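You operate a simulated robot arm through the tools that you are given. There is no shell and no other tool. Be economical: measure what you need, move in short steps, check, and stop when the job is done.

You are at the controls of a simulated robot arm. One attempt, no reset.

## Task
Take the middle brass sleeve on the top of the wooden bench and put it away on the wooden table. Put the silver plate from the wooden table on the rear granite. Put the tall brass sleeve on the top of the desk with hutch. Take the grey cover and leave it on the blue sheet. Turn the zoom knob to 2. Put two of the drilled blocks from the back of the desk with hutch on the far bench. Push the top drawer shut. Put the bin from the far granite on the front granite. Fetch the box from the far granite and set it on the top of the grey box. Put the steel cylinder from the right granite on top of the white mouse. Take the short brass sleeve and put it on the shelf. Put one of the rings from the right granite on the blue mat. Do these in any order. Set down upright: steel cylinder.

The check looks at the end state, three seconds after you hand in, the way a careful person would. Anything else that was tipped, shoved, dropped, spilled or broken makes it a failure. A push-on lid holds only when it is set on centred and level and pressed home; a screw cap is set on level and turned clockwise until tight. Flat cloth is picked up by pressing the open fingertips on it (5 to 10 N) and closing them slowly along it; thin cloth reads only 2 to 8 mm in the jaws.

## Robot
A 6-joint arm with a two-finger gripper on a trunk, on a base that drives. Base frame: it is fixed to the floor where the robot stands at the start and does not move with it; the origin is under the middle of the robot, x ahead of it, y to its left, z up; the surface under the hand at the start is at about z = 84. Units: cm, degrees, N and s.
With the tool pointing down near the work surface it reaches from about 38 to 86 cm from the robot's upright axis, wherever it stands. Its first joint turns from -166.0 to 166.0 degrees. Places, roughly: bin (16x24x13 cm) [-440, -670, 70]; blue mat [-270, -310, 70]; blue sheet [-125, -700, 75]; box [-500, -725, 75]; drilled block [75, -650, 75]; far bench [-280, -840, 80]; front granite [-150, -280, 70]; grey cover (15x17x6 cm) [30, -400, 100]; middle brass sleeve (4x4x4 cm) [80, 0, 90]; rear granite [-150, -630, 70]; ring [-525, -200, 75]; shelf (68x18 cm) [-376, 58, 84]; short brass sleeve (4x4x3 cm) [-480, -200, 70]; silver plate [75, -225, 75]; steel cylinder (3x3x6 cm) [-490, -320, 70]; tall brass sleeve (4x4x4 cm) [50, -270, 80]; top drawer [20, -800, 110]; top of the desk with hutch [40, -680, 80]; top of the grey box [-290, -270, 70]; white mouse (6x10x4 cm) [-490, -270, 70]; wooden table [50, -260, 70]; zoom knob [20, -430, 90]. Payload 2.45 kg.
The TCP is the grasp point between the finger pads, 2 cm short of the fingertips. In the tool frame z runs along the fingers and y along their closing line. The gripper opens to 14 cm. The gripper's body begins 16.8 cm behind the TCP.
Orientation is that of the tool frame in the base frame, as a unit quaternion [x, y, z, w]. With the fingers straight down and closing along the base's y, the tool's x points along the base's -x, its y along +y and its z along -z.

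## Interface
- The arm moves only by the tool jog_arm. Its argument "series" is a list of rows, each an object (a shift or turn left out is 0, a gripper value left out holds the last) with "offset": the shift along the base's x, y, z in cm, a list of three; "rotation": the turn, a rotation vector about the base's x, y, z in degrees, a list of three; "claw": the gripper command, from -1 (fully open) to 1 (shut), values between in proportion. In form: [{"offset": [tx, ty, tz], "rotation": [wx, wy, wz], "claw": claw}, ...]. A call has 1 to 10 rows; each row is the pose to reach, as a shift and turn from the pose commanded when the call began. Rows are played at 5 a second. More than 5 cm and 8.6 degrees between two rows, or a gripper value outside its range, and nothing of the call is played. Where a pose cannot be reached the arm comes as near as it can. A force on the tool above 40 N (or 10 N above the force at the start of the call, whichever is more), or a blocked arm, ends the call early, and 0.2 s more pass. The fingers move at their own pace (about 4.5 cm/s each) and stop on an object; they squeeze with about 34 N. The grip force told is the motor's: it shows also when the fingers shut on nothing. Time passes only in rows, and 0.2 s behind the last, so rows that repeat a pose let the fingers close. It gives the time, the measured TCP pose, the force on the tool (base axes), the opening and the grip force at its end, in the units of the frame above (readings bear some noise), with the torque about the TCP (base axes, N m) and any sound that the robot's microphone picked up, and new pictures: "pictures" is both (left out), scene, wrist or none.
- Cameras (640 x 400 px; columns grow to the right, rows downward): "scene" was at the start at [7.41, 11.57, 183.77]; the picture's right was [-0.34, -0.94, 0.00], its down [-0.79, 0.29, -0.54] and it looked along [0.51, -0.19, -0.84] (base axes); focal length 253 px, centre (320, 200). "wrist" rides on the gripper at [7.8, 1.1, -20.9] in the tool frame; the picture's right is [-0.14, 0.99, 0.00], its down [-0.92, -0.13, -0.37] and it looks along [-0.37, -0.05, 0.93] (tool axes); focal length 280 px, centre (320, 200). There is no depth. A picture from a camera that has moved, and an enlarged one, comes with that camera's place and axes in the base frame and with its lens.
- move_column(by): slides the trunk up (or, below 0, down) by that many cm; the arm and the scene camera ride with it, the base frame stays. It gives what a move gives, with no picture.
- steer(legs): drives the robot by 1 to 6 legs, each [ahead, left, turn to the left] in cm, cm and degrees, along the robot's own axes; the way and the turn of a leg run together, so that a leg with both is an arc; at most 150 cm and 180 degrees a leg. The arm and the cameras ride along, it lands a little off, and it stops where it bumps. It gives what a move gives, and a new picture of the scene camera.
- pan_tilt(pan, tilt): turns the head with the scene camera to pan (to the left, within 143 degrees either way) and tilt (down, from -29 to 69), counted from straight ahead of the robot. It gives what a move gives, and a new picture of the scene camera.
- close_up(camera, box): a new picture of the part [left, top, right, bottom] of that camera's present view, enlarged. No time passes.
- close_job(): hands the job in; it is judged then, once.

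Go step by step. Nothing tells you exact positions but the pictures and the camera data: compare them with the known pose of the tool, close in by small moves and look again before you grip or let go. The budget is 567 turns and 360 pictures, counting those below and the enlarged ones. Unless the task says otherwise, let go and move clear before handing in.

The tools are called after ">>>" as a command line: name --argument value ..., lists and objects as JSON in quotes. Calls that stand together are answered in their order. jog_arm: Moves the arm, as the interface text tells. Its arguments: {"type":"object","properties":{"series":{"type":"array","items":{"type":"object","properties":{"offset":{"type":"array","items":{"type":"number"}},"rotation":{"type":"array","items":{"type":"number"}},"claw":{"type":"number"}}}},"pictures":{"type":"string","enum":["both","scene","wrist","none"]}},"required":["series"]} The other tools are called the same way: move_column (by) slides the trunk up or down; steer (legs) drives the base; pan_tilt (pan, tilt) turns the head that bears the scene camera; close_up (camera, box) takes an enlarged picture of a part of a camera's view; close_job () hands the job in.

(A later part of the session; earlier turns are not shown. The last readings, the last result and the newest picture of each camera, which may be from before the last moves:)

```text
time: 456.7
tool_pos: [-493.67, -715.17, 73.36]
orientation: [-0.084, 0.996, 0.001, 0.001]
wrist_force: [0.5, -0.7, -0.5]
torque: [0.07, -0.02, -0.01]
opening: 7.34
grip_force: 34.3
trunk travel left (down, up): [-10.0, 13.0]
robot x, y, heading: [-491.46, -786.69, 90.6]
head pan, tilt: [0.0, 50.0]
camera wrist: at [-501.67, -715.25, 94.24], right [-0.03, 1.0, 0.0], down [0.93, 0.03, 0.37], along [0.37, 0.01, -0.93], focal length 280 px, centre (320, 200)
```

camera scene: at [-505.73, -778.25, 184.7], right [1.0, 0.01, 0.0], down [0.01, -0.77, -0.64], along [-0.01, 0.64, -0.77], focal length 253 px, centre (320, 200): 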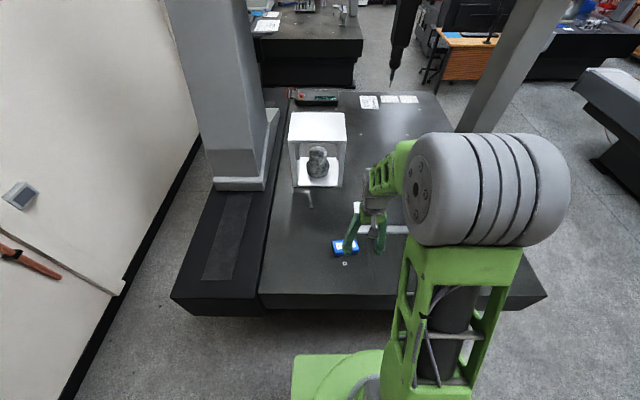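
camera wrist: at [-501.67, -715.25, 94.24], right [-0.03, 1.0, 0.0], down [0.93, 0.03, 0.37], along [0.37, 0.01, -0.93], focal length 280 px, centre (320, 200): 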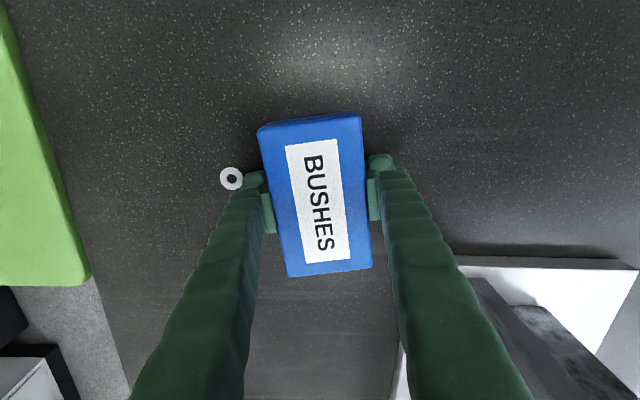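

Box gripped. I lift, retract, leave the lane and head north in the middle of the room.

>>> jog_arm --series '[{"offset": [0, 0, 4.5]}, {"offset": [0, 0, 9]}, {"offset": [0, 0, 14]}, {"offset": [0, -2, 18.5]}, {"offset": [0, -5, 22.5]}, {"offset": [0, -8, 26.5]}, {"offset": [0, -11, 30.5]}, {"offset": [0, -14, 34]}, {"offset": [0, -17, 36]}]' --pictures "wrist"

>>> steer --legs '[[0, -120, -0.6], [10, -45, 0], [130, 0, 0], [130, 0, 0]]'

>>> pan_tilt --pan 0 --tilt 25

```text
time: 458.7
tool_pos: [-493.87, -732.3, 109.52]
orientation: [-0.084, 0.996, 0.001, 0.001]
wrist_force: [1.4, 0.4, -2.4]
torque: [0.04, 0.01, 0.0]
opening: 7.31
grip_force: 34.2
trunk travel left (down, up): [-10.0, 13.0]
robot x, y, heading: [-491.33, -786.92, 90.7]
head pan, tilt: [0.0, 50.0]
camera wrist: at [-501.71, -732.37, 130.38], right [-0.03, 1.0, 0.0], down [0.93, 0.03, 0.37], along [0.37, 0.01, -0.93], focal length 280 px, centre (320, 200)
```

wrist: 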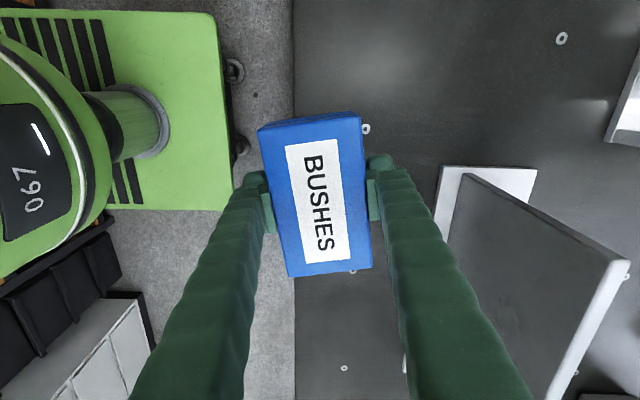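

```text
time: 485.9
tool_pos: [-320.88, -462.09, 109.37]
orientation: [-0.065, 0.998, 0.0, 0.0]
wrist_force: [1.2, -0.2, -3.5]
torque: [-0.01, -0.04, -0.01]
opening: 7.26
grip_force: 33.9
trunk travel left (down, up): [-10.0, 13.0]
robot x, y, heading: [-320.81, -516.85, 88.4]
head pan, tilt: [0.0, 50.0]
camera scene: at [-334.68, -507.62, 184.69], right [1.0, -0.03, 0.0], down [-0.02, -0.77, -0.64], along [0.02, 0.64, -0.77], focal length 253 px, centre (320, 200)
```

scene: 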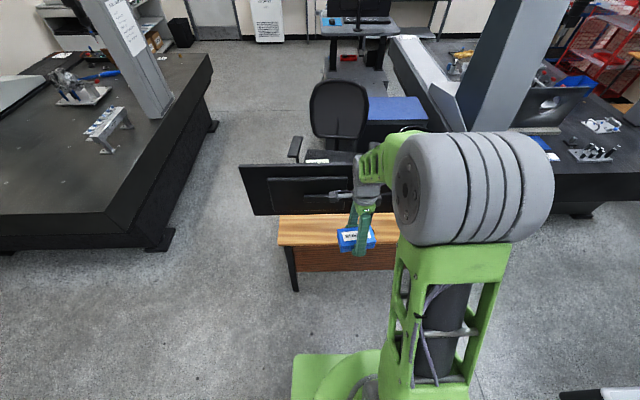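

```text
time: 486.8
tool_pos: [-320.92, -462.12, 109.48]
orientation: [-0.064, 0.998, 0.001, 0.001]
wrist_force: [0.6, 0.5, -3.3]
torque: [0.01, -0.03, 0.03]
opening: 7.26
grip_force: 33.7
trunk travel left (down, up): [-10.0, 13.0]
robot x, y, heading: [-320.82, -516.75, 88.6]
head pan, tilt: [0.0, 25.0]
camera scene: at [-334.63, -506.14, 188.43], right [1.0, -0.03, 0.0], down [-0.01, -0.42, -0.91], along [0.03, 0.91, -0.42], focal length 253 px, centre (320, 200)
```

scene: 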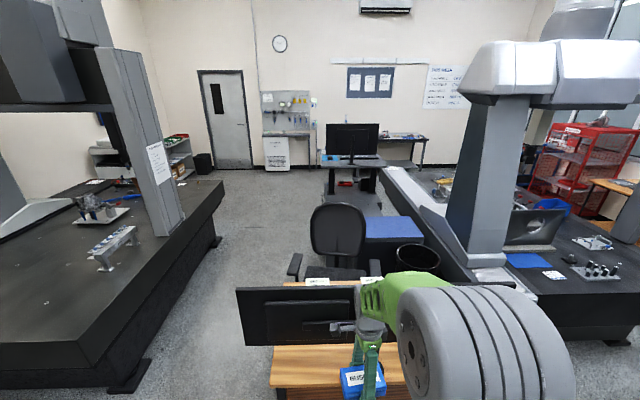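

The passage between the right granite and the desk is wide enough (x≈-397). I go through and look toward the grey box and blue mat.

>>> steer --legs '[[0, 76, 1.5], [115, 0, 0], [115, 0, 0]]'

>>> pan_tilt --pan -75 --tilt 40

```text
time: 504.8
tool_pos: [-395.37, -231.89, 109.31]
orientation: [-0.072, 0.997, 0.0, 0.001]
wrist_force: [-0.7, -0.2, -3.6]
torque: [-0.04, 0.01, 0.01]
opening: 7.23
grip_force: 34.1
trunk travel left (down, up): [-10.0, 13.0]
robot x, y, heading: [-394.27, -287.08, 89.1]
head pan, tilt: [0.0, 25.0]
camera scene: at [-408.35, -276.29, 188.44], right [1.0, -0.01, 0.0], down [-0.01, -0.42, -0.91], along [0.01, 0.91, -0.42], focal length 253 px, centre (320, 200)
```

scene: 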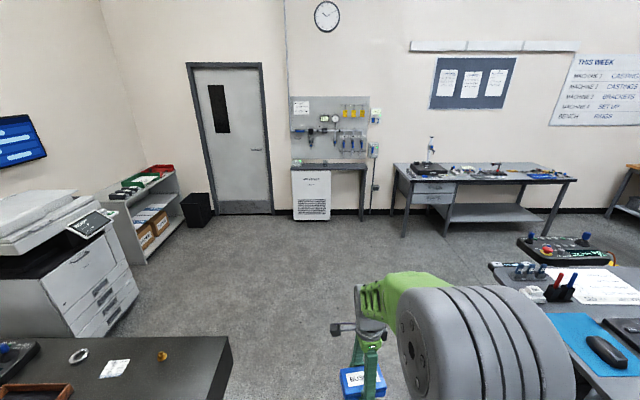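

```text
time: 506.2
tool_pos: [-395.42, -231.92, 109.36]
orientation: [-0.072, 0.997, 0.001, 0.001]
wrist_force: [-0.1, -0.5, -2.8]
torque: [0.0, -0.05, -0.02]
opening: 7.21
grip_force: 33.6
trunk travel left (down, up): [-10.0, 13.0]
robot x, y, heading: [-394.43, -286.65, 89.0]
head pan, tilt: [-75.0, 40.0]
camera scene: at [-400.22, -283.44, 186.11], right [0.25, -0.97, 0.0], down [-0.62, -0.16, -0.77], along [0.74, 0.19, -0.64], focal length 253 px, centre (320, 200)
```

scene: 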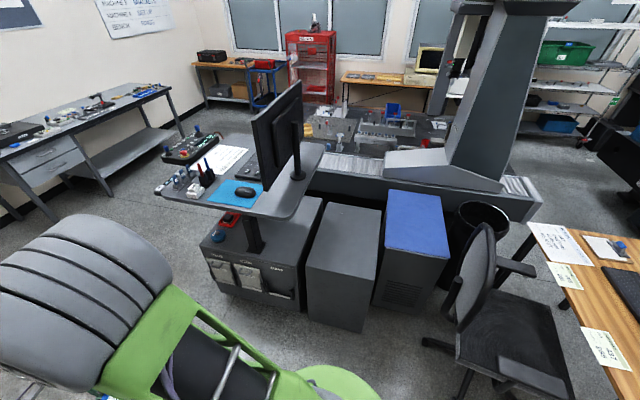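

The grey box stands left of the blue-mat box. Its top spans about x -305…-267, y -252…-290. I face it.

>>> steer --legs '[[0, 0, -89], [30, 14, 0]]'

>>> pan_tilt --pan 0 --tilt 50

>>> jog_arm --series '[{"offset": [4, 0, -1]}, {"offset": [8, 0, -2]}, {"offset": [12, 0, -3]}, {"offset": [15, 0, -7]}]' --pictures "both"

```text
time: 512.2
tool_pos: [-309.77, -271.61, 109.42]
orientation: [0.651, 0.759, -0.001, 0.001]
wrist_force: [0.5, 0.2, -2.9]
torque: [-0.03, 0.05, 0.0]
opening: 7.2
grip_force: 33.8
trunk travel left (down, up): [-10.0, 13.0]
robot x, y, heading: [-364.18, -273.1, -0.1]
head pan, tilt: [-75.0, 40.0]
camera scene: at [-361.31, -267.19, 186.1], right [-0.97, -0.25, 0.0], down [-0.16, 0.62, -0.77], along [0.19, -0.74, -0.64], focal length 253 px, centre (320, 200)
```

scene: 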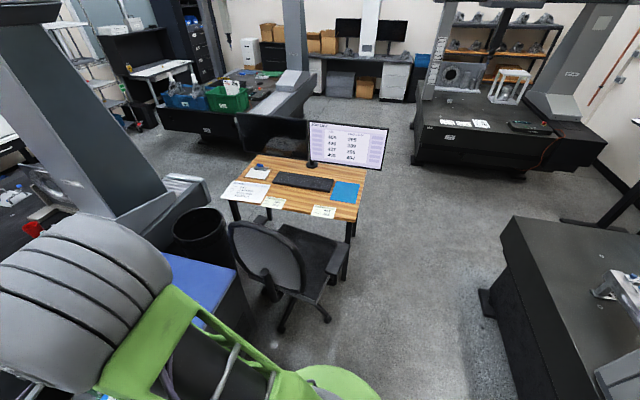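

```text
time: 513.7
tool_pos: [-309.88, -271.5, 109.35]
orientation: [0.651, 0.759, 0.0, 0.001]
wrist_force: [-0.5, 0.4, -1.8]
torque: [-0.05, 0.01, 0.0]
opening: 7.17
grip_force: 33.9
trunk travel left (down, up): [-10.0, 13.0]
robot x, y, heading: [-364.49, -273.41, -0.1]
head pan, tilt: [0.0, 50.0]
camera scene: at [-355.87, -259.05, 184.69], right [-0.01, -1.0, 0.0], down [-0.77, 0.0, -0.64], along [0.64, 0.0, -0.77], focal length 253 px, centre (320, 200)
```

scene: 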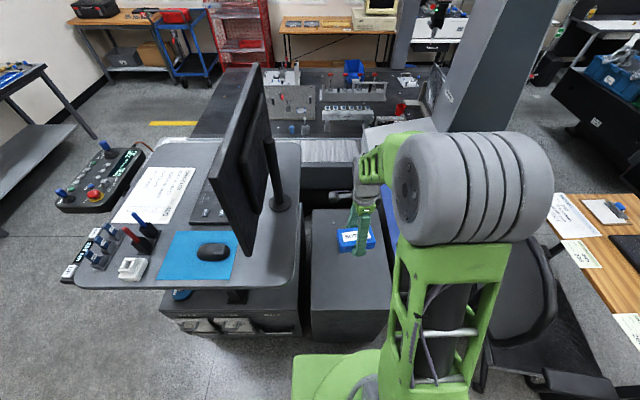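

```text
time: 514.7
tool_pos: [-294.56, -271.63, 102.19]
orientation: [0.651, 0.759, 0.0, 0.0]
wrist_force: [-0.6, -0.6, -2.3]
torque: [-0.01, 0.04, 0.01]
opening: 7.21
grip_force: 34.0
trunk travel left (down, up): [-10.0, 13.0]
robot x, y, heading: [-364.53, -272.86, -0.2]
head pan, tilt: [0.0, 50.0]
camera scene: at [-355.69, -259.04, 184.67], right [0.0, -1.0, 0.0], down [-0.77, 0.0, -0.64], along [0.64, 0.0, -0.77], focal length 253 px, centre (320, 200)
camera wrist: at [-294.77, -263.5, 123.05], right [1.0, 0.01, 0.0], down [0.01, -0.93, 0.37], along [0.01, -0.37, -0.93], focal length 280 px, centre (320, 200)
```

scene: 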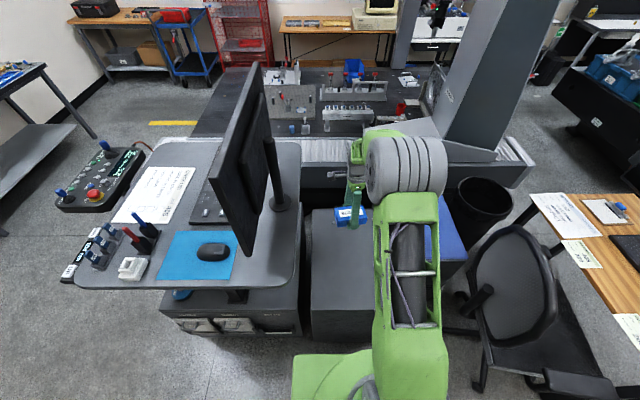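
wrist: 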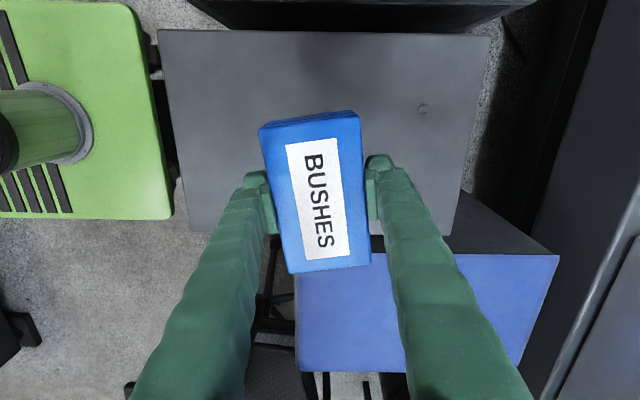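

The box is centred over the grey box top (x -321…-266, y -255…-292, z≈70). Lower to contact.

>>> jog_arm --series '[{"offset": [0, -1.5, -4.5]}, {"offset": [0, -1.5, -9]}, {"offset": [0, -1.5, -14]}, {"offset": [0, -1.5, -19]}, {"offset": [0, -1.5, -24]}, {"offset": [0, -1.5, -26]}]' --pictures "both"

```text
time: 516.1
tool_pos: [-294.76, -272.89, 76.43]
orientation: [0.65, 0.76, 0.0, 0.0]
wrist_force: [0.2, 0.2, -3.0]
torque: [-0.02, 0.01, 0.02]
opening: 7.22
grip_force: 33.5
trunk travel left (down, up): [-10.0, 13.0]
robot x, y, heading: [-364.33, -273.19, -0.4]
head pan, tilt: [0.0, 50.0]
camera scene: at [-355.83, -259.05, 184.69], right [0.0, -1.0, 0.0], down [-0.77, 0.0, -0.64], along [0.64, 0.0, -0.77], focal length 253 px, centre (320, 200)
camera wrist: at [-295.06, -264.86, 97.27], right [1.0, 0.01, 0.0], down [0.01, -0.93, 0.37], along [0.01, -0.37, -0.93], focal length 280 px, centre (320, 200)
```

scene: 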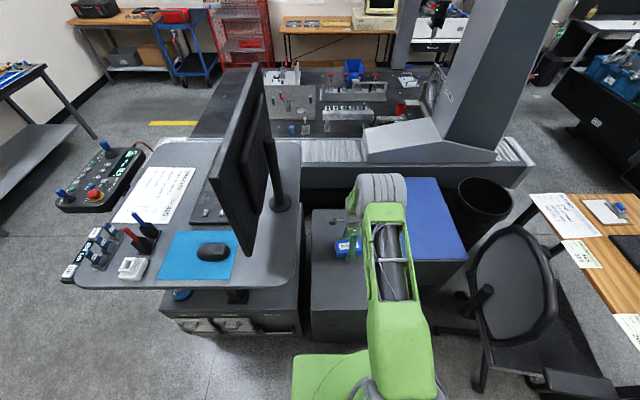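
wrist: 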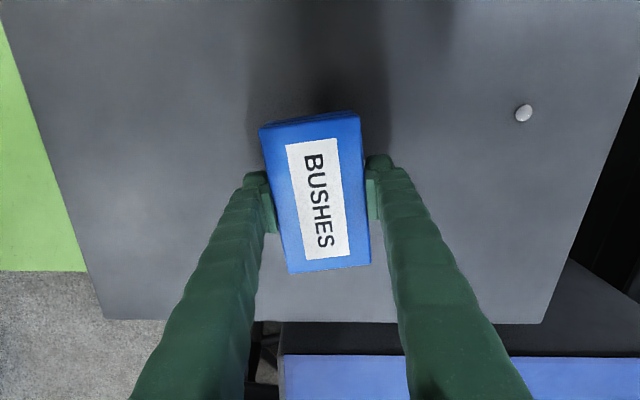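

>>> jog_arm --series '[{"offset": [0, 2, -0.8]}, {"offset": [0, 2.5, -1.5]}, {"offset": [0, 2.5, -2.1]}, {"offset": [0, 2.5, -2.7]}, {"offset": [0, 2.5, -3.3]}, {"offset": [0, 2.5, -3.9]}, {"offset": [0, 2.5, -4.5]}, {"offset": [0, 2.5, -5.1]}, {"offset": [0, 2.5, -5.7]}, {"offset": [0, 2.5, -6.3]}]' --pictures "none"

```text
time: 517.7
tool_pos: [-294.63, -270.54, 72.6]
orientation: [0.65, 0.76, 0.003, 0.003]
wrist_force: [-0.9, -0.7, 21.0]
torque: [0.45, 0.74, 0.11]
opening: 7.24
grip_force: 33.7
trunk travel left (down, up): [-10.0, 13.0]
robot x, y, heading: [-364.79, -273.0, -0.2]
head pan, tilt: [0.0, 50.0]
stopped in row 8: the force on the tool passed its limit at 42 N (the readings are from after the stop); the commanded pose is now the measured one
```

Contact at z≈72.6. Release and rise.

>>> jog_arm --series '[{"offset": [0, 0, 0.2]}, {"offset": [0, 0, 0.2], "claw": -0.3}, {"offset": [0, 0, 0.2], "claw": -0.3}, {"offset": [0, 0, 0.2], "claw": -0.3}, {"offset": [0, 0, 4]}, {"offset": [0, 0, 9]}, {"offset": [0, 0, 14]}, {"offset": [0, 0, 19]}, {"offset": [-4, 0, 22]}, {"offset": [-8, 0, 25]}]' --pictures "wrist"

```text
time: 519.9
tool_pos: [-302.79, -270.53, 97.51]
orientation: [0.651, 0.759, 0.001, 0.003]
wrist_force: [-0.3, -0.2, -0.5]
torque: [-0.02, -0.02, 0.01]
opening: 9.08
grip_force: 0.2
trunk travel left (down, up): [-10.0, 13.0]
robot x, y, heading: [-364.39, -273.02, -0.6]
head pan, tilt: [0.0, 50.0]
camera wrist: at [-303.07, -262.41, 118.38], right [1.0, 0.02, 0.01], down [0.01, -0.93, 0.37], along [0.01, -0.37, -0.93], focal length 280 px, centre (320, 200)
```

wrist: 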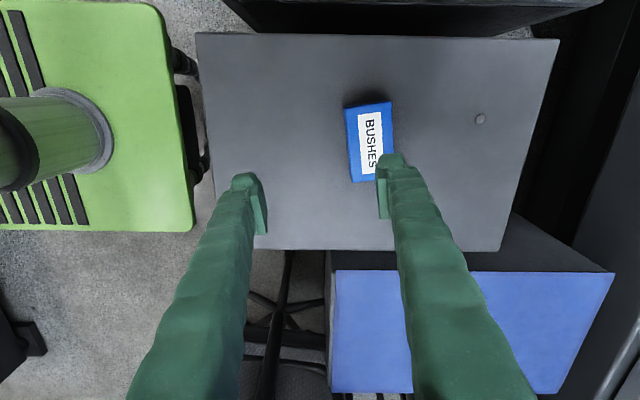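

Box placed on the grey box. Next the right granite: I raise the hand, back off and turn to face west.

>>> jog_arm --series '[{"offset": [-3, 0, 4]}, {"offset": [-6, 0, 8]}, {"offset": [-8, 0, 12]}]' --pictures "none"

>>> steer --legs '[[-30, 0, 0], [0, 0, 90], [0, 0, 90.5]]'

>>> pan_tilt --pan 0 --tilt 40

```text
time: 520.7
tool_pos: [-310.67, -270.58, 109.44]
orientation: [0.651, 0.759, 0.002, 0.002]
wrist_force: [-0.4, -0.1, 0.0]
torque: [-0.01, 0.01, 0.01]
opening: 9.1
grip_force: 0.0
trunk travel left (down, up): [-10.0, 13.0]
robot x, y, heading: [-364.49, -273.2, -0.4]
head pan, tilt: [0.0, 50.0]
```

```text
time: 530.4
tool_pos: [-448.19, -275.86, 109.3]
orientation: [0.762, -0.647, -0.003, 0.001]
wrist_force: [0.4, 0.5, 0.2]
torque: [0.04, -0.03, 0.01]
opening: 9.1
grip_force: 0.1
trunk travel left (down, up): [-10.0, 13.0]
robot x, y, heading: [-394.6, -272.86, -179.6]
head pan, tilt: [0.0, 50.0]
camera scene: at [-402.99, -286.93, 184.69], right [-0.01, 1.0, 0.0], down [0.77, 0.0, -0.64], along [-0.64, 0.0, -0.77], focal length 253 px, centre (320, 200)
```

scene: 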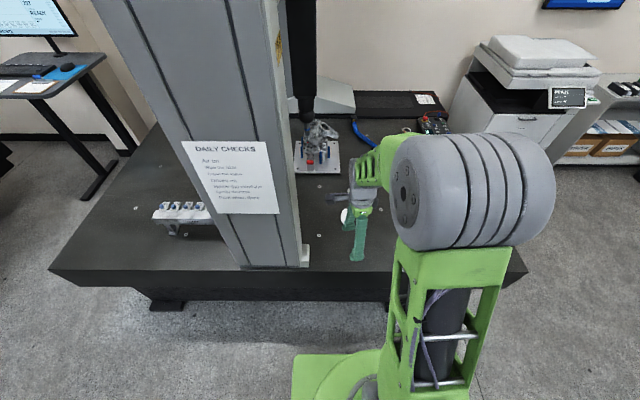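

```text
time: 531.1
tool_pos: [-448.12, -275.89, 109.33]
orientation: [0.763, -0.646, -0.002, 0.001]
wrist_force: [-0.7, 0.1, -0.3]
torque: [0.01, 0.01, 0.01]
opening: 9.08
grip_force: 0.1
trunk travel left (down, up): [-10.0, 13.0]
robot x, y, heading: [-394.05, -272.79, -179.6]
head pan, tilt: [0.0, 40.0]
camera scene: at [-403.79, -286.92, 186.11], right [-0.01, 1.0, 0.0], down [0.64, 0.0, -0.77], along [-0.77, 0.0, -0.64], focal length 253 px, centre (320, 200)
```

scene: 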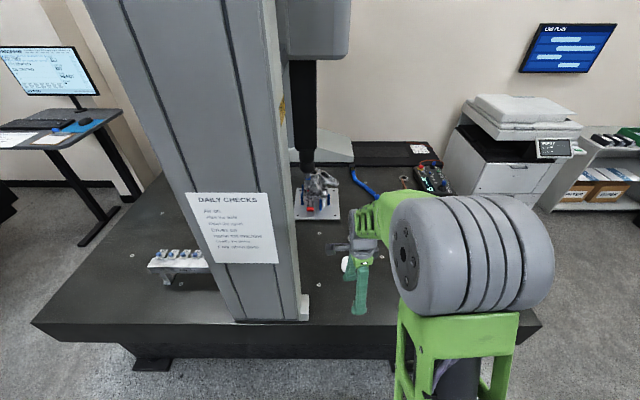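

The CMM column with the "Daily checks" sheet hides the cylinder. I move north along the granite and look from there.

>>> steer --legs '[[0, -50, 0]]'

>>> pan_tilt --pan 25 --tilt 40

```text
time: 536.0
tool_pos: [-448.45, -225.64, 109.31]
orientation: [0.762, -0.648, -0.002, 0.001]
wrist_force: [0.7, 0.3, -0.2]
torque: [0.05, 0.0, -0.02]
opening: 9.09
grip_force: 0.1
trunk travel left (down, up): [-10.0, 13.0]
robot x, y, heading: [-394.21, -222.41, -179.8]
head pan, tilt: [0.0, 40.0]
camera scene: at [-404.08, -236.67, 186.11], right [0.0, 1.0, 0.0], down [0.64, 0.0, -0.77], along [-0.77, 0.0, -0.64], focal length 253 px, centre (320, 200)
```

scene: 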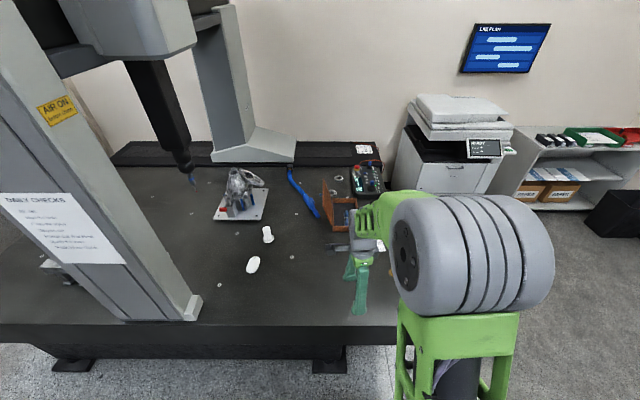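

```text
time: 536.9
tool_pos: [-448.36, -225.6, 109.37]
orientation: [0.762, -0.648, -0.003, 0.002]
wrist_force: [0.2, 0.5, -0.7]
torque: [-0.02, 0.01, 0.0]
opening: 9.09
grip_force: 0.0
trunk travel left (down, up): [-10.0, 13.0]
robot x, y, heading: [-394.43, -222.18, -179.6]
head pan, tilt: [25.0, 40.0]
camera scene: at [-403.27, -240.28, 186.11], right [-0.43, 0.9, 0.0], down [0.58, 0.27, -0.77], along [-0.69, -0.33, -0.64], focal length 253 px, centre (320, 200)
```

scene: 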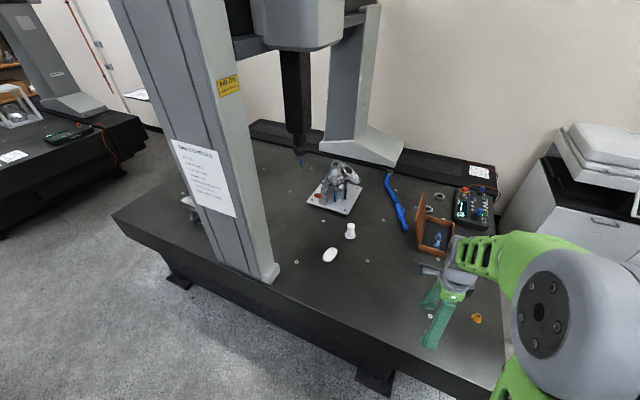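

>>> close_up --camera "scene" --box '[250, 150, 410, 290]'

>>> close_up --camera "scene" --box '[380, 170, 520, 340]'

```text
2.86 times, centred on (330, 220) of scene
camera zoom: at [-403.27, -240.28, 186.11], right [-0.43, 0.9, 0.0], down [0.58, 0.27, -0.77], along [-0.69, -0.33, -0.64], focal length 723 px, centre (291, 143)
```

zoom: 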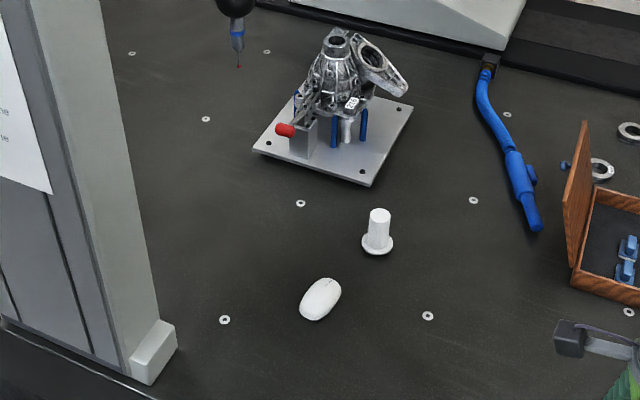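

```text
2.35 times, centred on (450, 255) of scene
camera zoom: at [-403.27, -240.28, 186.11], right [-0.43, 0.9, 0.0], down [0.58, 0.27, -0.77], along [-0.69, -0.33, -0.64], focal length 595 px, centre (14, 71)
```

zoom: 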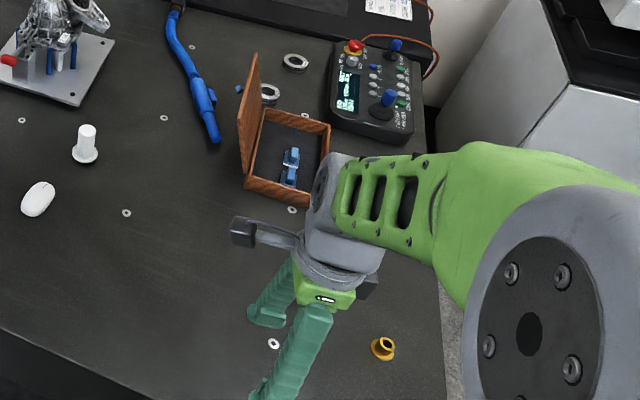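

The mouse is at [-485, -273]. The cylinder must be hidden behind the column at y≈-320, so I look from the south side.

>>> steer --legs '[[0, 100, 0], [0, 70, 0]]'

>>> pan_tilt --pan -30 --tilt 40

```text
time: 542.9
tool_pos: [-448.39, -293.32, 109.52]
orientation: [0.758, -0.652, -0.005, -0.001]
wrist_force: [-0.4, 0.1, 0.2]
torque: [0.02, 0.02, 0.02]
opening: 9.1
grip_force: 0.1
trunk travel left (down, up): [-10.0, 13.0]
robot x, y, heading: [-394.15, -290.99, -179.9]
head pan, tilt: [25.0, 40.0]
stopped in leg 1: the force on the tool passed its limit at 62 N (the readings are from after the stop); the commanded pose is now the measured one
camera scene: at [-403.12, -308.71, 186.11], right [-0.42, 0.91, 0.0], down [0.58, 0.27, -0.77], along [-0.69, -0.32, -0.64], focal length 253 px, centre (320, 200)
```

scene: 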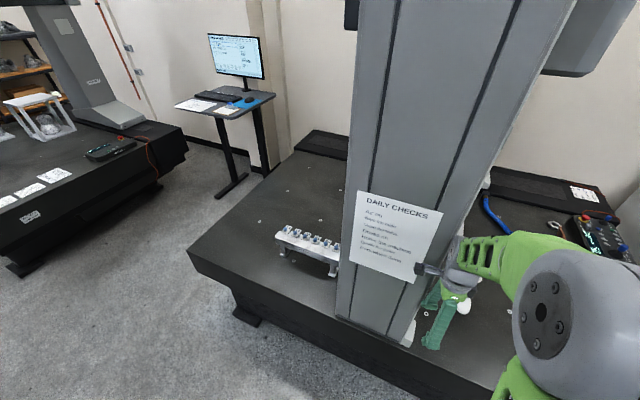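

```text
time: 544.1
tool_pos: [-448.29, -293.37, 109.29]
orientation: [0.758, -0.652, -0.004, -0.002]
wrist_force: [1.6, 0.1, 0.5]
torque: [-0.04, -0.01, -0.04]
opening: 9.09
grip_force: 0.1
trunk travel left (down, up): [-10.0, 13.0]
robot x, y, heading: [-394.16, -290.89, -180.0]
head pan, tilt: [-30.0, 40.0]
camera scene: at [-402.78, -300.91, 186.11], right [0.5, 0.87, 0.0], down [0.56, -0.32, -0.77], along [-0.66, 0.38, -0.64], focal length 253 px, centre (320, 200)
```

scene: 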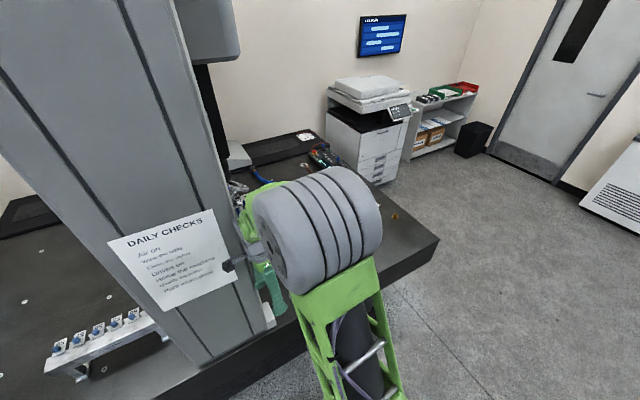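

I brushed the column by strafing with the hand out; I step back, fold toward the south and then drive along the passage.

>>> steer --legs '[[0, -15, 0], [6, 0, 0]]'

>>> close_up --camera "scene" --box '[0, 0, 640, 400]'

```text
time: 546.7
tool_pos: [-454.33, -278.21, 109.3]
orientation: [0.758, -0.652, -0.005, -0.001]
wrist_force: [-0.7, -0.3, -1.2]
torque: [-0.03, -0.08, -0.01]
opening: 9.1
grip_force: 0.0
trunk travel left (down, up): [-10.0, 13.0]
robot x, y, heading: [-400.12, -276.07, -180.2]
head pan, tilt: [-30.0, 40.0]
camera scene: at [-408.93, -285.88, 186.1], right [0.5, 0.87, 0.0], down [0.56, -0.32, -0.77], along [-0.66, 0.38, -0.64], focal length 253 px, centre (320, 200)
```

scene: 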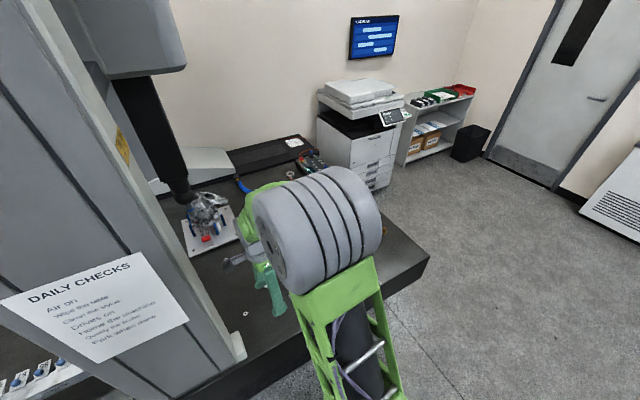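

```text
1.00 times, centred on (320, 200) of scene (not enlarged: the box is as wide or as high as the picture)
camera zoom: at [-408.93, -285.88, 186.1], right [0.5, 0.87, 0.0], down [0.56, -0.32, -0.77], along [-0.66, 0.38, -0.64], focal length 253 px, centre (320, 200)
```

zoom: 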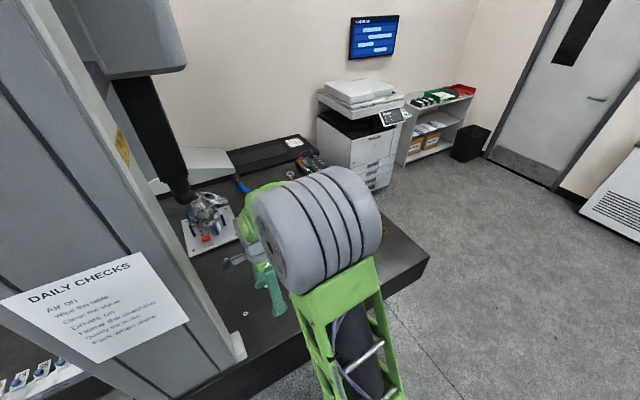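

>>> steer --legs '[[-12, 0, 0], [0, 0, 90.2], [85, 0, 0]]'

>>> pan_tilt --pan -100 --tilt 35

```text
time: 555.9
tool_pos: [-384.3, -414.85, 109.33]
orientation: [0.997, 0.082, -0.004, 0.003]
wrist_force: [0.5, -0.1, -0.1]
torque: [0.03, -0.01, 0.0]
opening: 9.09
grip_force: 0.0
trunk travel left (down, up): [-10.0, 13.0]
robot x, y, heading: [-387.32, -361.02, -89.4]
head pan, tilt: [-30.0, 40.0]
camera scene: at [-377.53, -369.09, 186.11], right [-0.87, 0.49, 0.0], down [0.31, 0.56, -0.77], along [-0.37, -0.67, -0.64], focal length 253 px, centre (320, 200)
```

scene: 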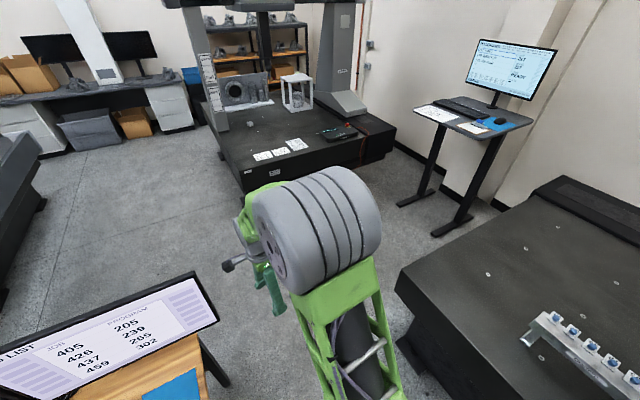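

```text
time: 557.3
tool_pos: [-384.28, -414.86, 109.3]
orientation: [0.997, 0.082, -0.004, 0.003]
wrist_force: [0.4, -0.6, -1.6]
torque: [-0.02, -0.01, -0.02]
opening: 9.08
grip_force: 0.0
trunk travel left (down, up): [-10.0, 13.0]
robot x, y, heading: [-387.31, -360.66, -88.8]
head pan, tilt: [-100.0, 35.0]
camera scene: at [-382.08, -360.22, 186.87], right [0.16, 0.99, 0.0], down [0.57, -0.09, -0.82], along [-0.81, 0.13, -0.57], focal length 253 px, centre (320, 200)
```

scene: 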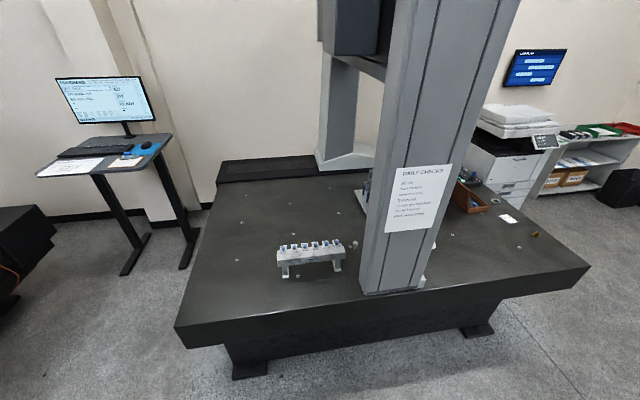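

A rack with small cylinders stands south of the column. I enlarge it.

>>> close_up --camera "scene" --box '[260, 225, 360, 288]'

>>> close_up --camera "scene" --box '[340, 150, 500, 250]'

```text
6.35 times, centred on (310, 256) of scene
camera zoom: at [-382.08, -360.22, 186.87], right [0.16, 0.99, 0.0], down [0.57, -0.09, -0.82], along [-0.81, 0.13, -0.57], focal length 1606 px, centre (384, -159)
```

zoom: 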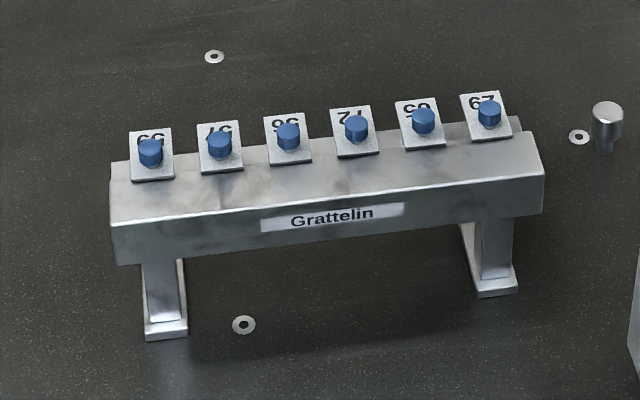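

```text
4.00 times, centred on (420, 200) of scene
camera zoom: at [-382.08, -360.22, 186.87], right [0.16, 0.99, 0.0], down [0.57, -0.09, -0.82], along [-0.81, 0.13, -0.57], focal length 1012 px, centre (-80, 200)
```

zoom: 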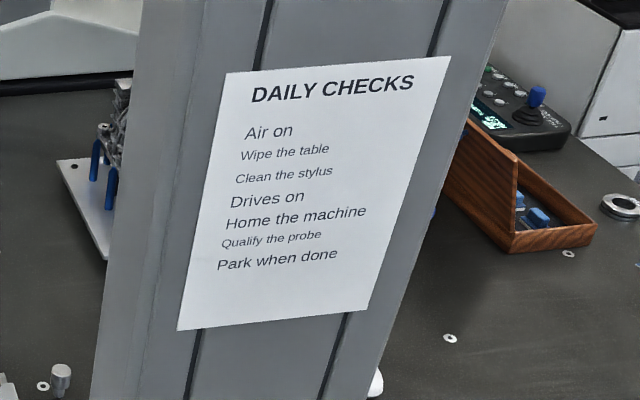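

The steel cylinder stands at about [-490, -320], just behind the column, so I will reach it with a tilted hand from the south-east. I park at (-409, -388) facing west.

>>> steer --legs '[[27, 0, 0], [0, 0, -91], [21, 0, 0]]'

>>> jog_arm --series '[{"rotation": [0, 0, 8.4]}, {"rotation": [0, 0, 16.8]}, {"rotation": [0, 0, 25.2]}, {"rotation": [0, 0, 33.6]}, {"rotation": [0, 0, 42]}, {"rotation": [0, 0, 50.4]}, {"rotation": [0, 0, 58.8]}, {"rotation": [0, 0, 67.2]}, {"rotation": [0, 0, 75.6]}, {"rotation": [0, 0, 82]}]' --pictures "none"

>>> pan_tilt --pan -20 --tilt 45

```text
time: 561.5
tool_pos: [-426.21, -423.4, 109.3]
orientation: [0.939, -0.344, -0.004, 0.001]
wrist_force: [0.6, -0.6, -0.9]
torque: [0.11, 0.01, 0.01]
opening: 9.1
grip_force: 0.1
trunk travel left (down, up): [-10.0, 13.0]
robot x, y, heading: [-387.11, -385.84, -138.9]
head pan, tilt: [-100.0, 35.0]
stopped in leg 2: the robot was blocked; the commanded pose is now the measured one
camera scene: at [-383.27, -389.78, 186.86], right [0.85, 0.52, 0.0], down [0.3, -0.49, -0.82], along [-0.42, 0.7, -0.57], focal length 253 px, centre (320, 200)
```

scene: 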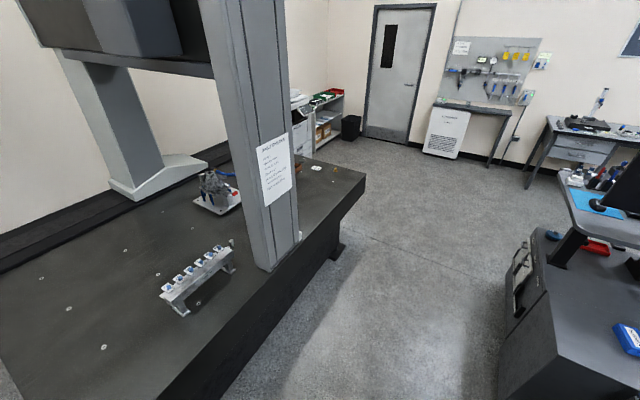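

```text
time: 563.7
tool_pos: [-426.16, -423.28, 109.46]
orientation: [0.934, 0.358, -0.003, 0.004]
wrist_force: [-0.3, -0.6, 0.4]
torque: [0.03, 0.01, 0.02]
opening: 9.09
grip_force: 0.1
trunk travel left (down, up): [-10.0, 13.0]
robot x, y, heading: [-386.79, -386.1, -138.7]
head pan, tilt: [-100.0, 35.0]
```

```text
time: 565.3
tool_pos: [-426.13, -423.3, 109.31]
orientation: [0.934, 0.357, -0.004, 0.004]
wrist_force: [0.3, -0.5, 0.2]
torque: [-0.01, 0.01, 0.01]
opening: 9.07
grip_force: 0.3
trunk travel left (down, up): [-10.0, 13.0]
robot x, y, heading: [-387.21, -385.99, -138.7]
head pan, tilt: [-20.0, 45.0]
camera scene: at [-386.29, -400.12, 185.38], right [-0.36, 0.93, 0.0], down [0.66, 0.26, -0.71], along [-0.66, -0.26, -0.71], focal length 253 px, centre (320, 200)
```

scene: 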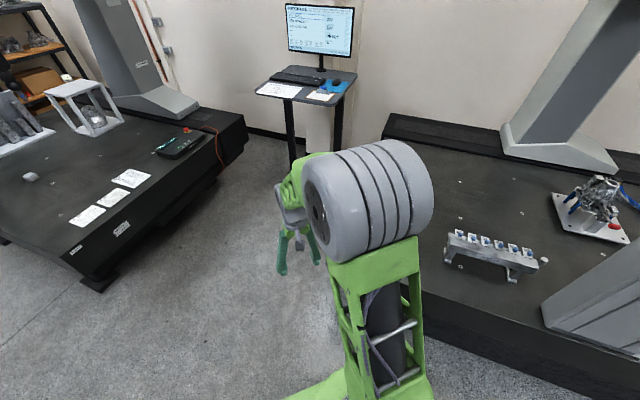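

The base bumped while turning. I look at what's behind it (desk/chair side).

>>> pan_tilt --pan 130 --tilt 50

```text
time: 567.6
tool_pos: [-426.23, -423.3, 109.43]
orientation: [0.934, 0.356, -0.003, 0.004]
wrist_force: [-0.1, -0.3, 0.5]
torque: [-0.01, -0.03, 0.04]
opening: 9.09
grip_force: 0.0
trunk travel left (down, up): [-10.0, 13.0]
robot x, y, heading: [-386.9, -386.17, -138.9]
head pan, tilt: [130.0, 50.0]
camera scene: at [-371.09, -398.35, 184.69], right [-0.15, -0.99, 0.0], down [-0.76, 0.12, -0.64], along [0.64, -0.1, -0.77], focal length 253 px, centre (320, 200)
```

scene: 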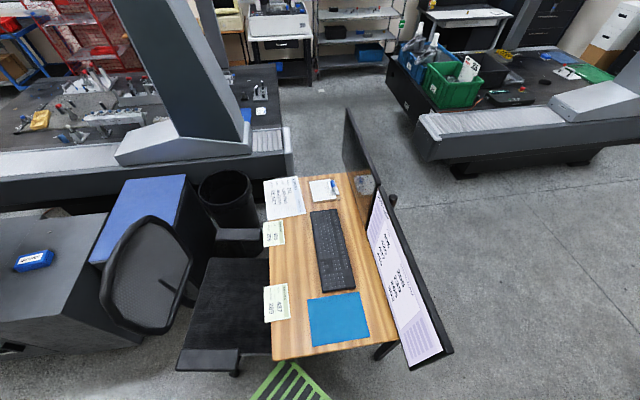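

The rear corner met the desk leg; the desk looks unmoved. The granite's edge is actually at x≈-455, so I have room: I step west, finish the turn and close in.

>>> steer --legs '[[10.6, -9.2, 0], [0, 0, -41.3], [23, 2, 0]]'

>>> pan_tilt --pan -25 --tilt 50

```text
time: 572.5
tool_pos: [-478.09, -390.29, 109.43]
orientation: [1.0, 0.006, -0.005, 0.003]
wrist_force: [0.7, 0.5, 0.3]
torque: [0.01, 0.06, 0.0]
opening: 9.08
grip_force: 0.1
trunk travel left (down, up): [-10.0, 13.0]
robot x, y, heading: [-424.02, -388.17, 180.0]
head pan, tilt: [130.0, 50.0]
stopped in leg 3: the robot was blocked; the commanded pose is now the measured one
camera scene: at [-420.19, -408.06, 184.69], right [-0.77, -0.64, 0.0], down [-0.49, 0.59, -0.64], along [0.41, -0.49, -0.77], focal length 253 px, centre (320, 200)
```

scene: 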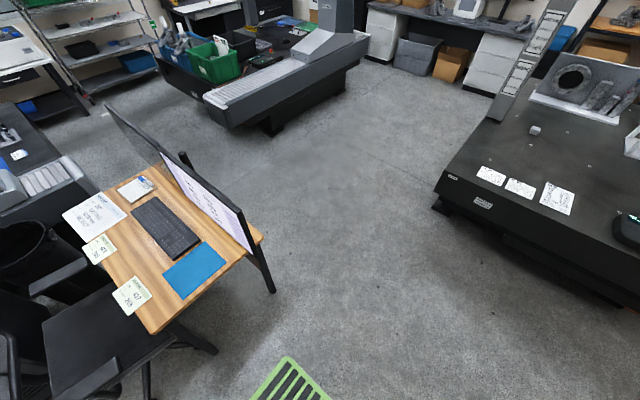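

```text
time: 574.9
tool_pos: [-478.14, -390.3, 109.36]
orientation: [1.0, 0.005, -0.005, 0.003]
wrist_force: [-0.2, -0.3, 0.0]
torque: [-0.02, 0.03, 0.0]
opening: 9.12
grip_force: 0.1
trunk travel left (down, up): [-10.0, 13.0]
robot x, y, heading: [-424.16, -388.37, 179.9]
head pan, tilt: [-25.0, 50.0]
camera scene: at [-432.17, -398.91, 184.69], right [0.42, 0.91, 0.0], down [0.69, -0.32, -0.64], along [-0.58, 0.27, -0.77], focal length 253 px, centre (320, 200)
```

scene: 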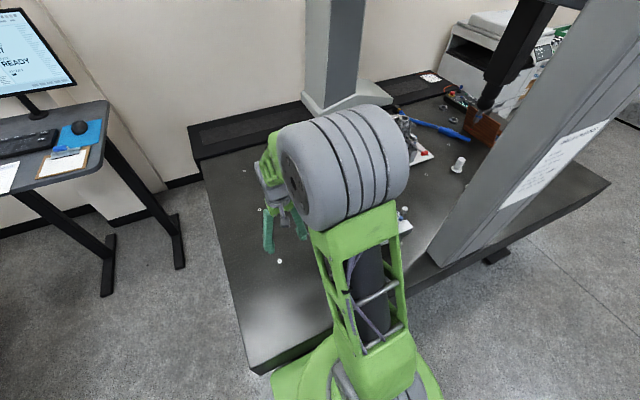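

I back a touch and shift north a little, then swing the hand right toward the cylinder at height.

>>> steer --legs '[[-1.5, -7, 0]]'

>>> jog_arm --series '[{"offset": [0, 4.5, 0], "rotation": [0, 0, -5]}, {"offset": [0, 9, 0], "rotation": [0, 0, -10]}, {"offset": [-1, 13.5, 0], "rotation": [0, 0, -15]}, {"offset": [-2, 18, 0], "rotation": [0, 0, -20]}, {"offset": [-3, 22.5, 0], "rotation": [0, 0, -25]}, {"offset": [-4, 27, 0], "rotation": [0, 0, -30]}, {"offset": [-5, 31, 0], "rotation": [0, 0, -35]}, {"offset": [-5, 35, 0], "rotation": [0, 0, -42]}]' --pictures "both"

```text
time: 576.2
tool_pos: [-476.5, -383.22, 109.25]
orientation: [1.0, 0.005, -0.004, 0.004]
wrist_force: [0.0, 0.3, 0.4]
torque: [0.0, 0.01, 0.04]
opening: 9.08
grip_force: 0.1
trunk travel left (down, up): [-10.0, 13.0]
robot x, y, heading: [-422.5, -381.18, 180.0]
head pan, tilt: [-25.0, 50.0]
camera scene: at [-430.65, -391.8, 184.7], right [0.42, 0.91, 0.0], down [0.69, -0.32, -0.64], along [-0.58, 0.27, -0.77], focal length 253 px, centre (320, 200)
```

scene: 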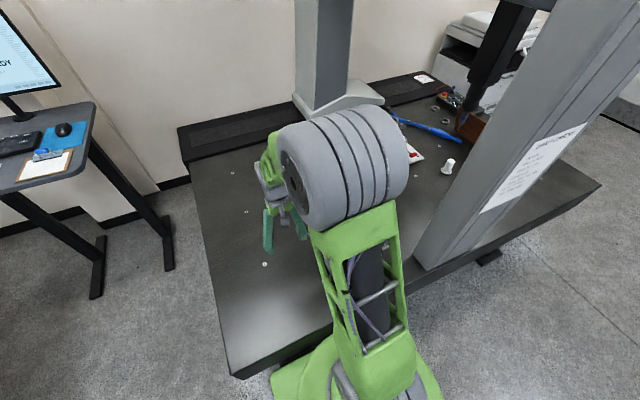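

```text
time: 578.0
tool_pos: [-481.6, -348.09, 109.15]
orientation: [0.935, -0.354, -0.004, 0.001]
wrist_force: [0.0, 0.2, -0.4]
torque: [-0.01, -0.03, 0.02]
opening: 9.1
grip_force: 0.1
trunk travel left (down, up): [-10.0, 13.0]
robot x, y, heading: [-422.45, -380.84, 179.8]
head pan, tilt: [-25.0, 50.0]
camera scene: at [-430.68, -391.79, 184.7], right [0.42, 0.91, 0.0], down [0.69, -0.32, -0.64], along [-0.58, 0.27, -0.77], focal length 253 px, centre (320, 200)
camera wrist: at [-476.32, -353.99, 130.0], right [-0.76, -0.65, 0.01], down [-0.6, 0.71, 0.37], along [-0.25, 0.28, -0.93], focal length 280 px, centre (320, 200)
```

scene: 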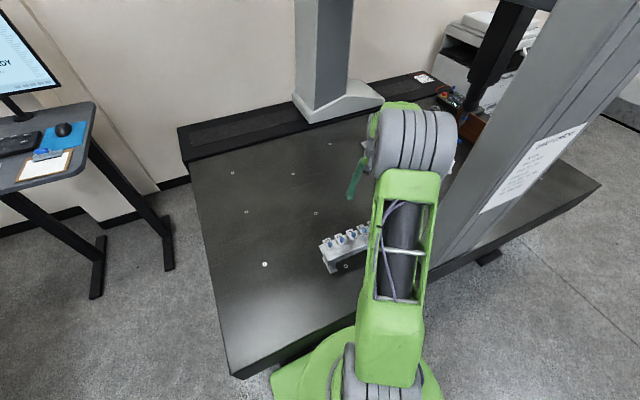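
wrist: 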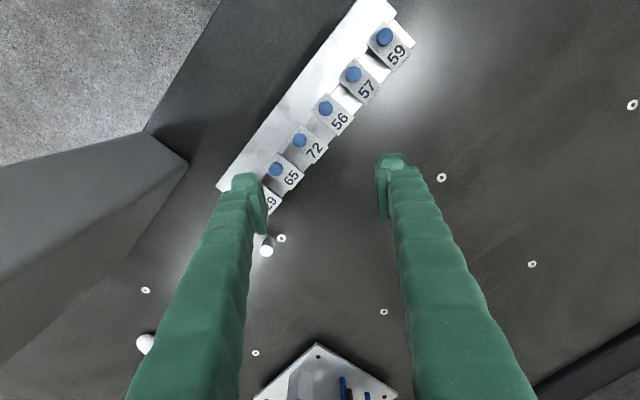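

The cylinder shows at about [-489, -321.7], 8–10 cm clear of the rack. I tilt the hand 25° and move toward hover above it with a narrower opening.

>>> jog_arm --series '[{"offset": [-1, 4, -1], "rotation": [3.3, 3.7, 0], "claw": 0.25}, {"offset": [-2, 8, -2], "rotation": [6.7, 7.4, 0]}, {"offset": [-3, 12, -3], "rotation": [10, 11.1, 0]}, {"offset": [-4, 16, -4], "rotation": [13.4, 14.9, 0]}, {"offset": [-5, 20, -6], "rotation": [16.7, 18.6, 0]}, {"offset": [-6, 24, -8], "rotation": [16.7, 18.6, 0]}]' --pictures "both"

```text
time: 579.4
tool_pos: [-487.64, -324.19, 101.08]
orientation: [0.912, -0.345, -0.207, -0.077]
wrist_force: [-0.6, 1.2, 0.4]
torque: [-0.02, 0.01, -0.02]
opening: 5.23
grip_force: 0.0
trunk travel left (down, up): [-10.0, 13.0]
robot x, y, heading: [-422.52, -381.06, 180.2]
head pan, tilt: [-25.0, 50.0]
camera scene: at [-430.73, -391.76, 184.69], right [0.42, 0.91, 0.0], down [0.69, -0.32, -0.64], along [-0.58, 0.27, -0.77], focal length 253 px, centre (320, 200)
camera wrist: at [-476.32, -335.4, 116.68], right [-0.75, -0.66, 0.06], down [-0.42, 0.54, 0.73], along [-0.51, 0.52, -0.68], focal length 280 px, centre (320, 200)
```

scene: 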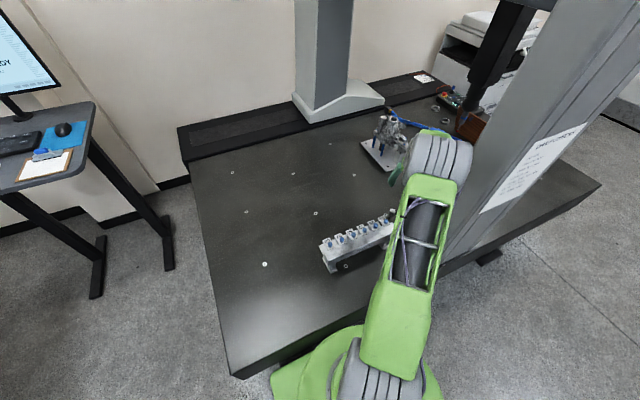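
wrist: 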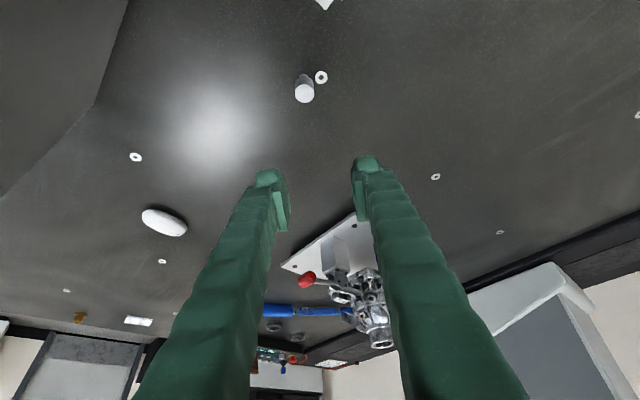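

Cylinder top at [-489.0, -320.8]. I centre over it and descend part way.

>>> jog_arm --series '[{"offset": [-1.4, 3, -3]}, {"offset": [-1.4, 3, -8]}, {"offset": [-1.4, 3, -13]}, {"offset": [-1.4, 3, -18]}]' --pictures "both"

```text
time: 580.4
tool_pos: [-488.9, -321.2, 83.29]
orientation: [0.913, -0.344, -0.206, -0.077]
wrist_force: [0.0, 0.5, 0.0]
torque: [-0.06, -0.03, -0.02]
opening: 5.24
grip_force: 0.2
trunk travel left (down, up): [-10.0, 13.0]
robot x, y, heading: [-422.93, -381.18, 180.4]
head pan, tilt: [-25.0, 50.0]
camera scene: at [-430.75, -391.8, 184.69], right [0.42, 0.91, 0.0], down [0.69, -0.32, -0.64], along [-0.58, 0.27, -0.77], focal length 253 px, centre (320, 200)
camera wrist: at [-477.62, -332.42, 98.8], right [-0.75, -0.66, 0.06], down [-0.42, 0.54, 0.73], along [-0.51, 0.52, -0.68], focal length 280 px, centre (320, 200)
```

scene: 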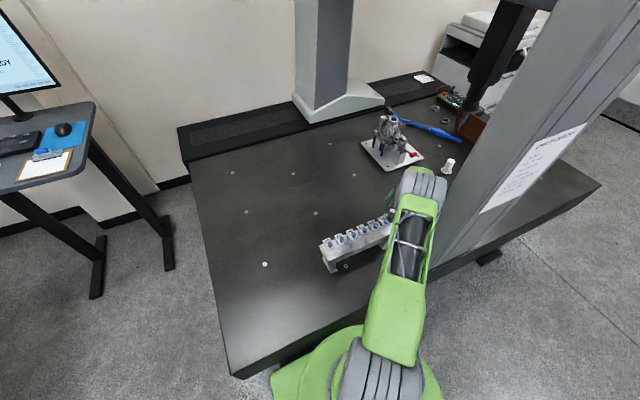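
wrist: 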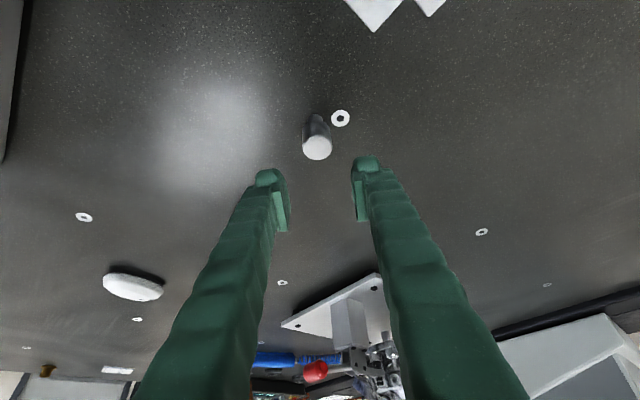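

Nicely centred. I enlarge the cylinder to see its shape.

>>> close_up --camera "wrist" --box '[260, 90, 380, 165]'

```text
5.33 times, centred on (320, 128) of wrist
camera zoom: at [-477.62, -332.42, 98.8], right [-0.75, -0.66, 0.06], down [-0.42, 0.54, 0.73], along [-0.51, 0.52, -0.68], focal length 1495 px, centre (320, 587)
```

zoom: 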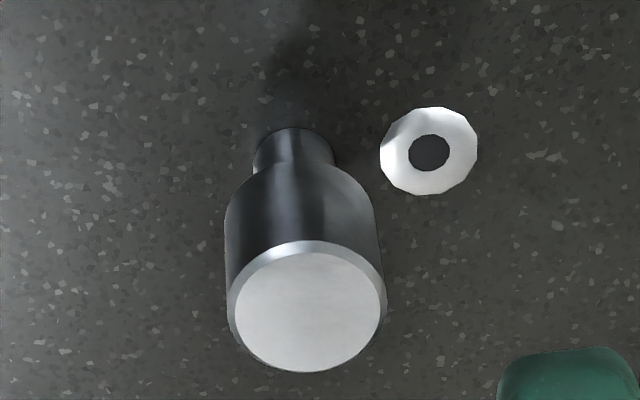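

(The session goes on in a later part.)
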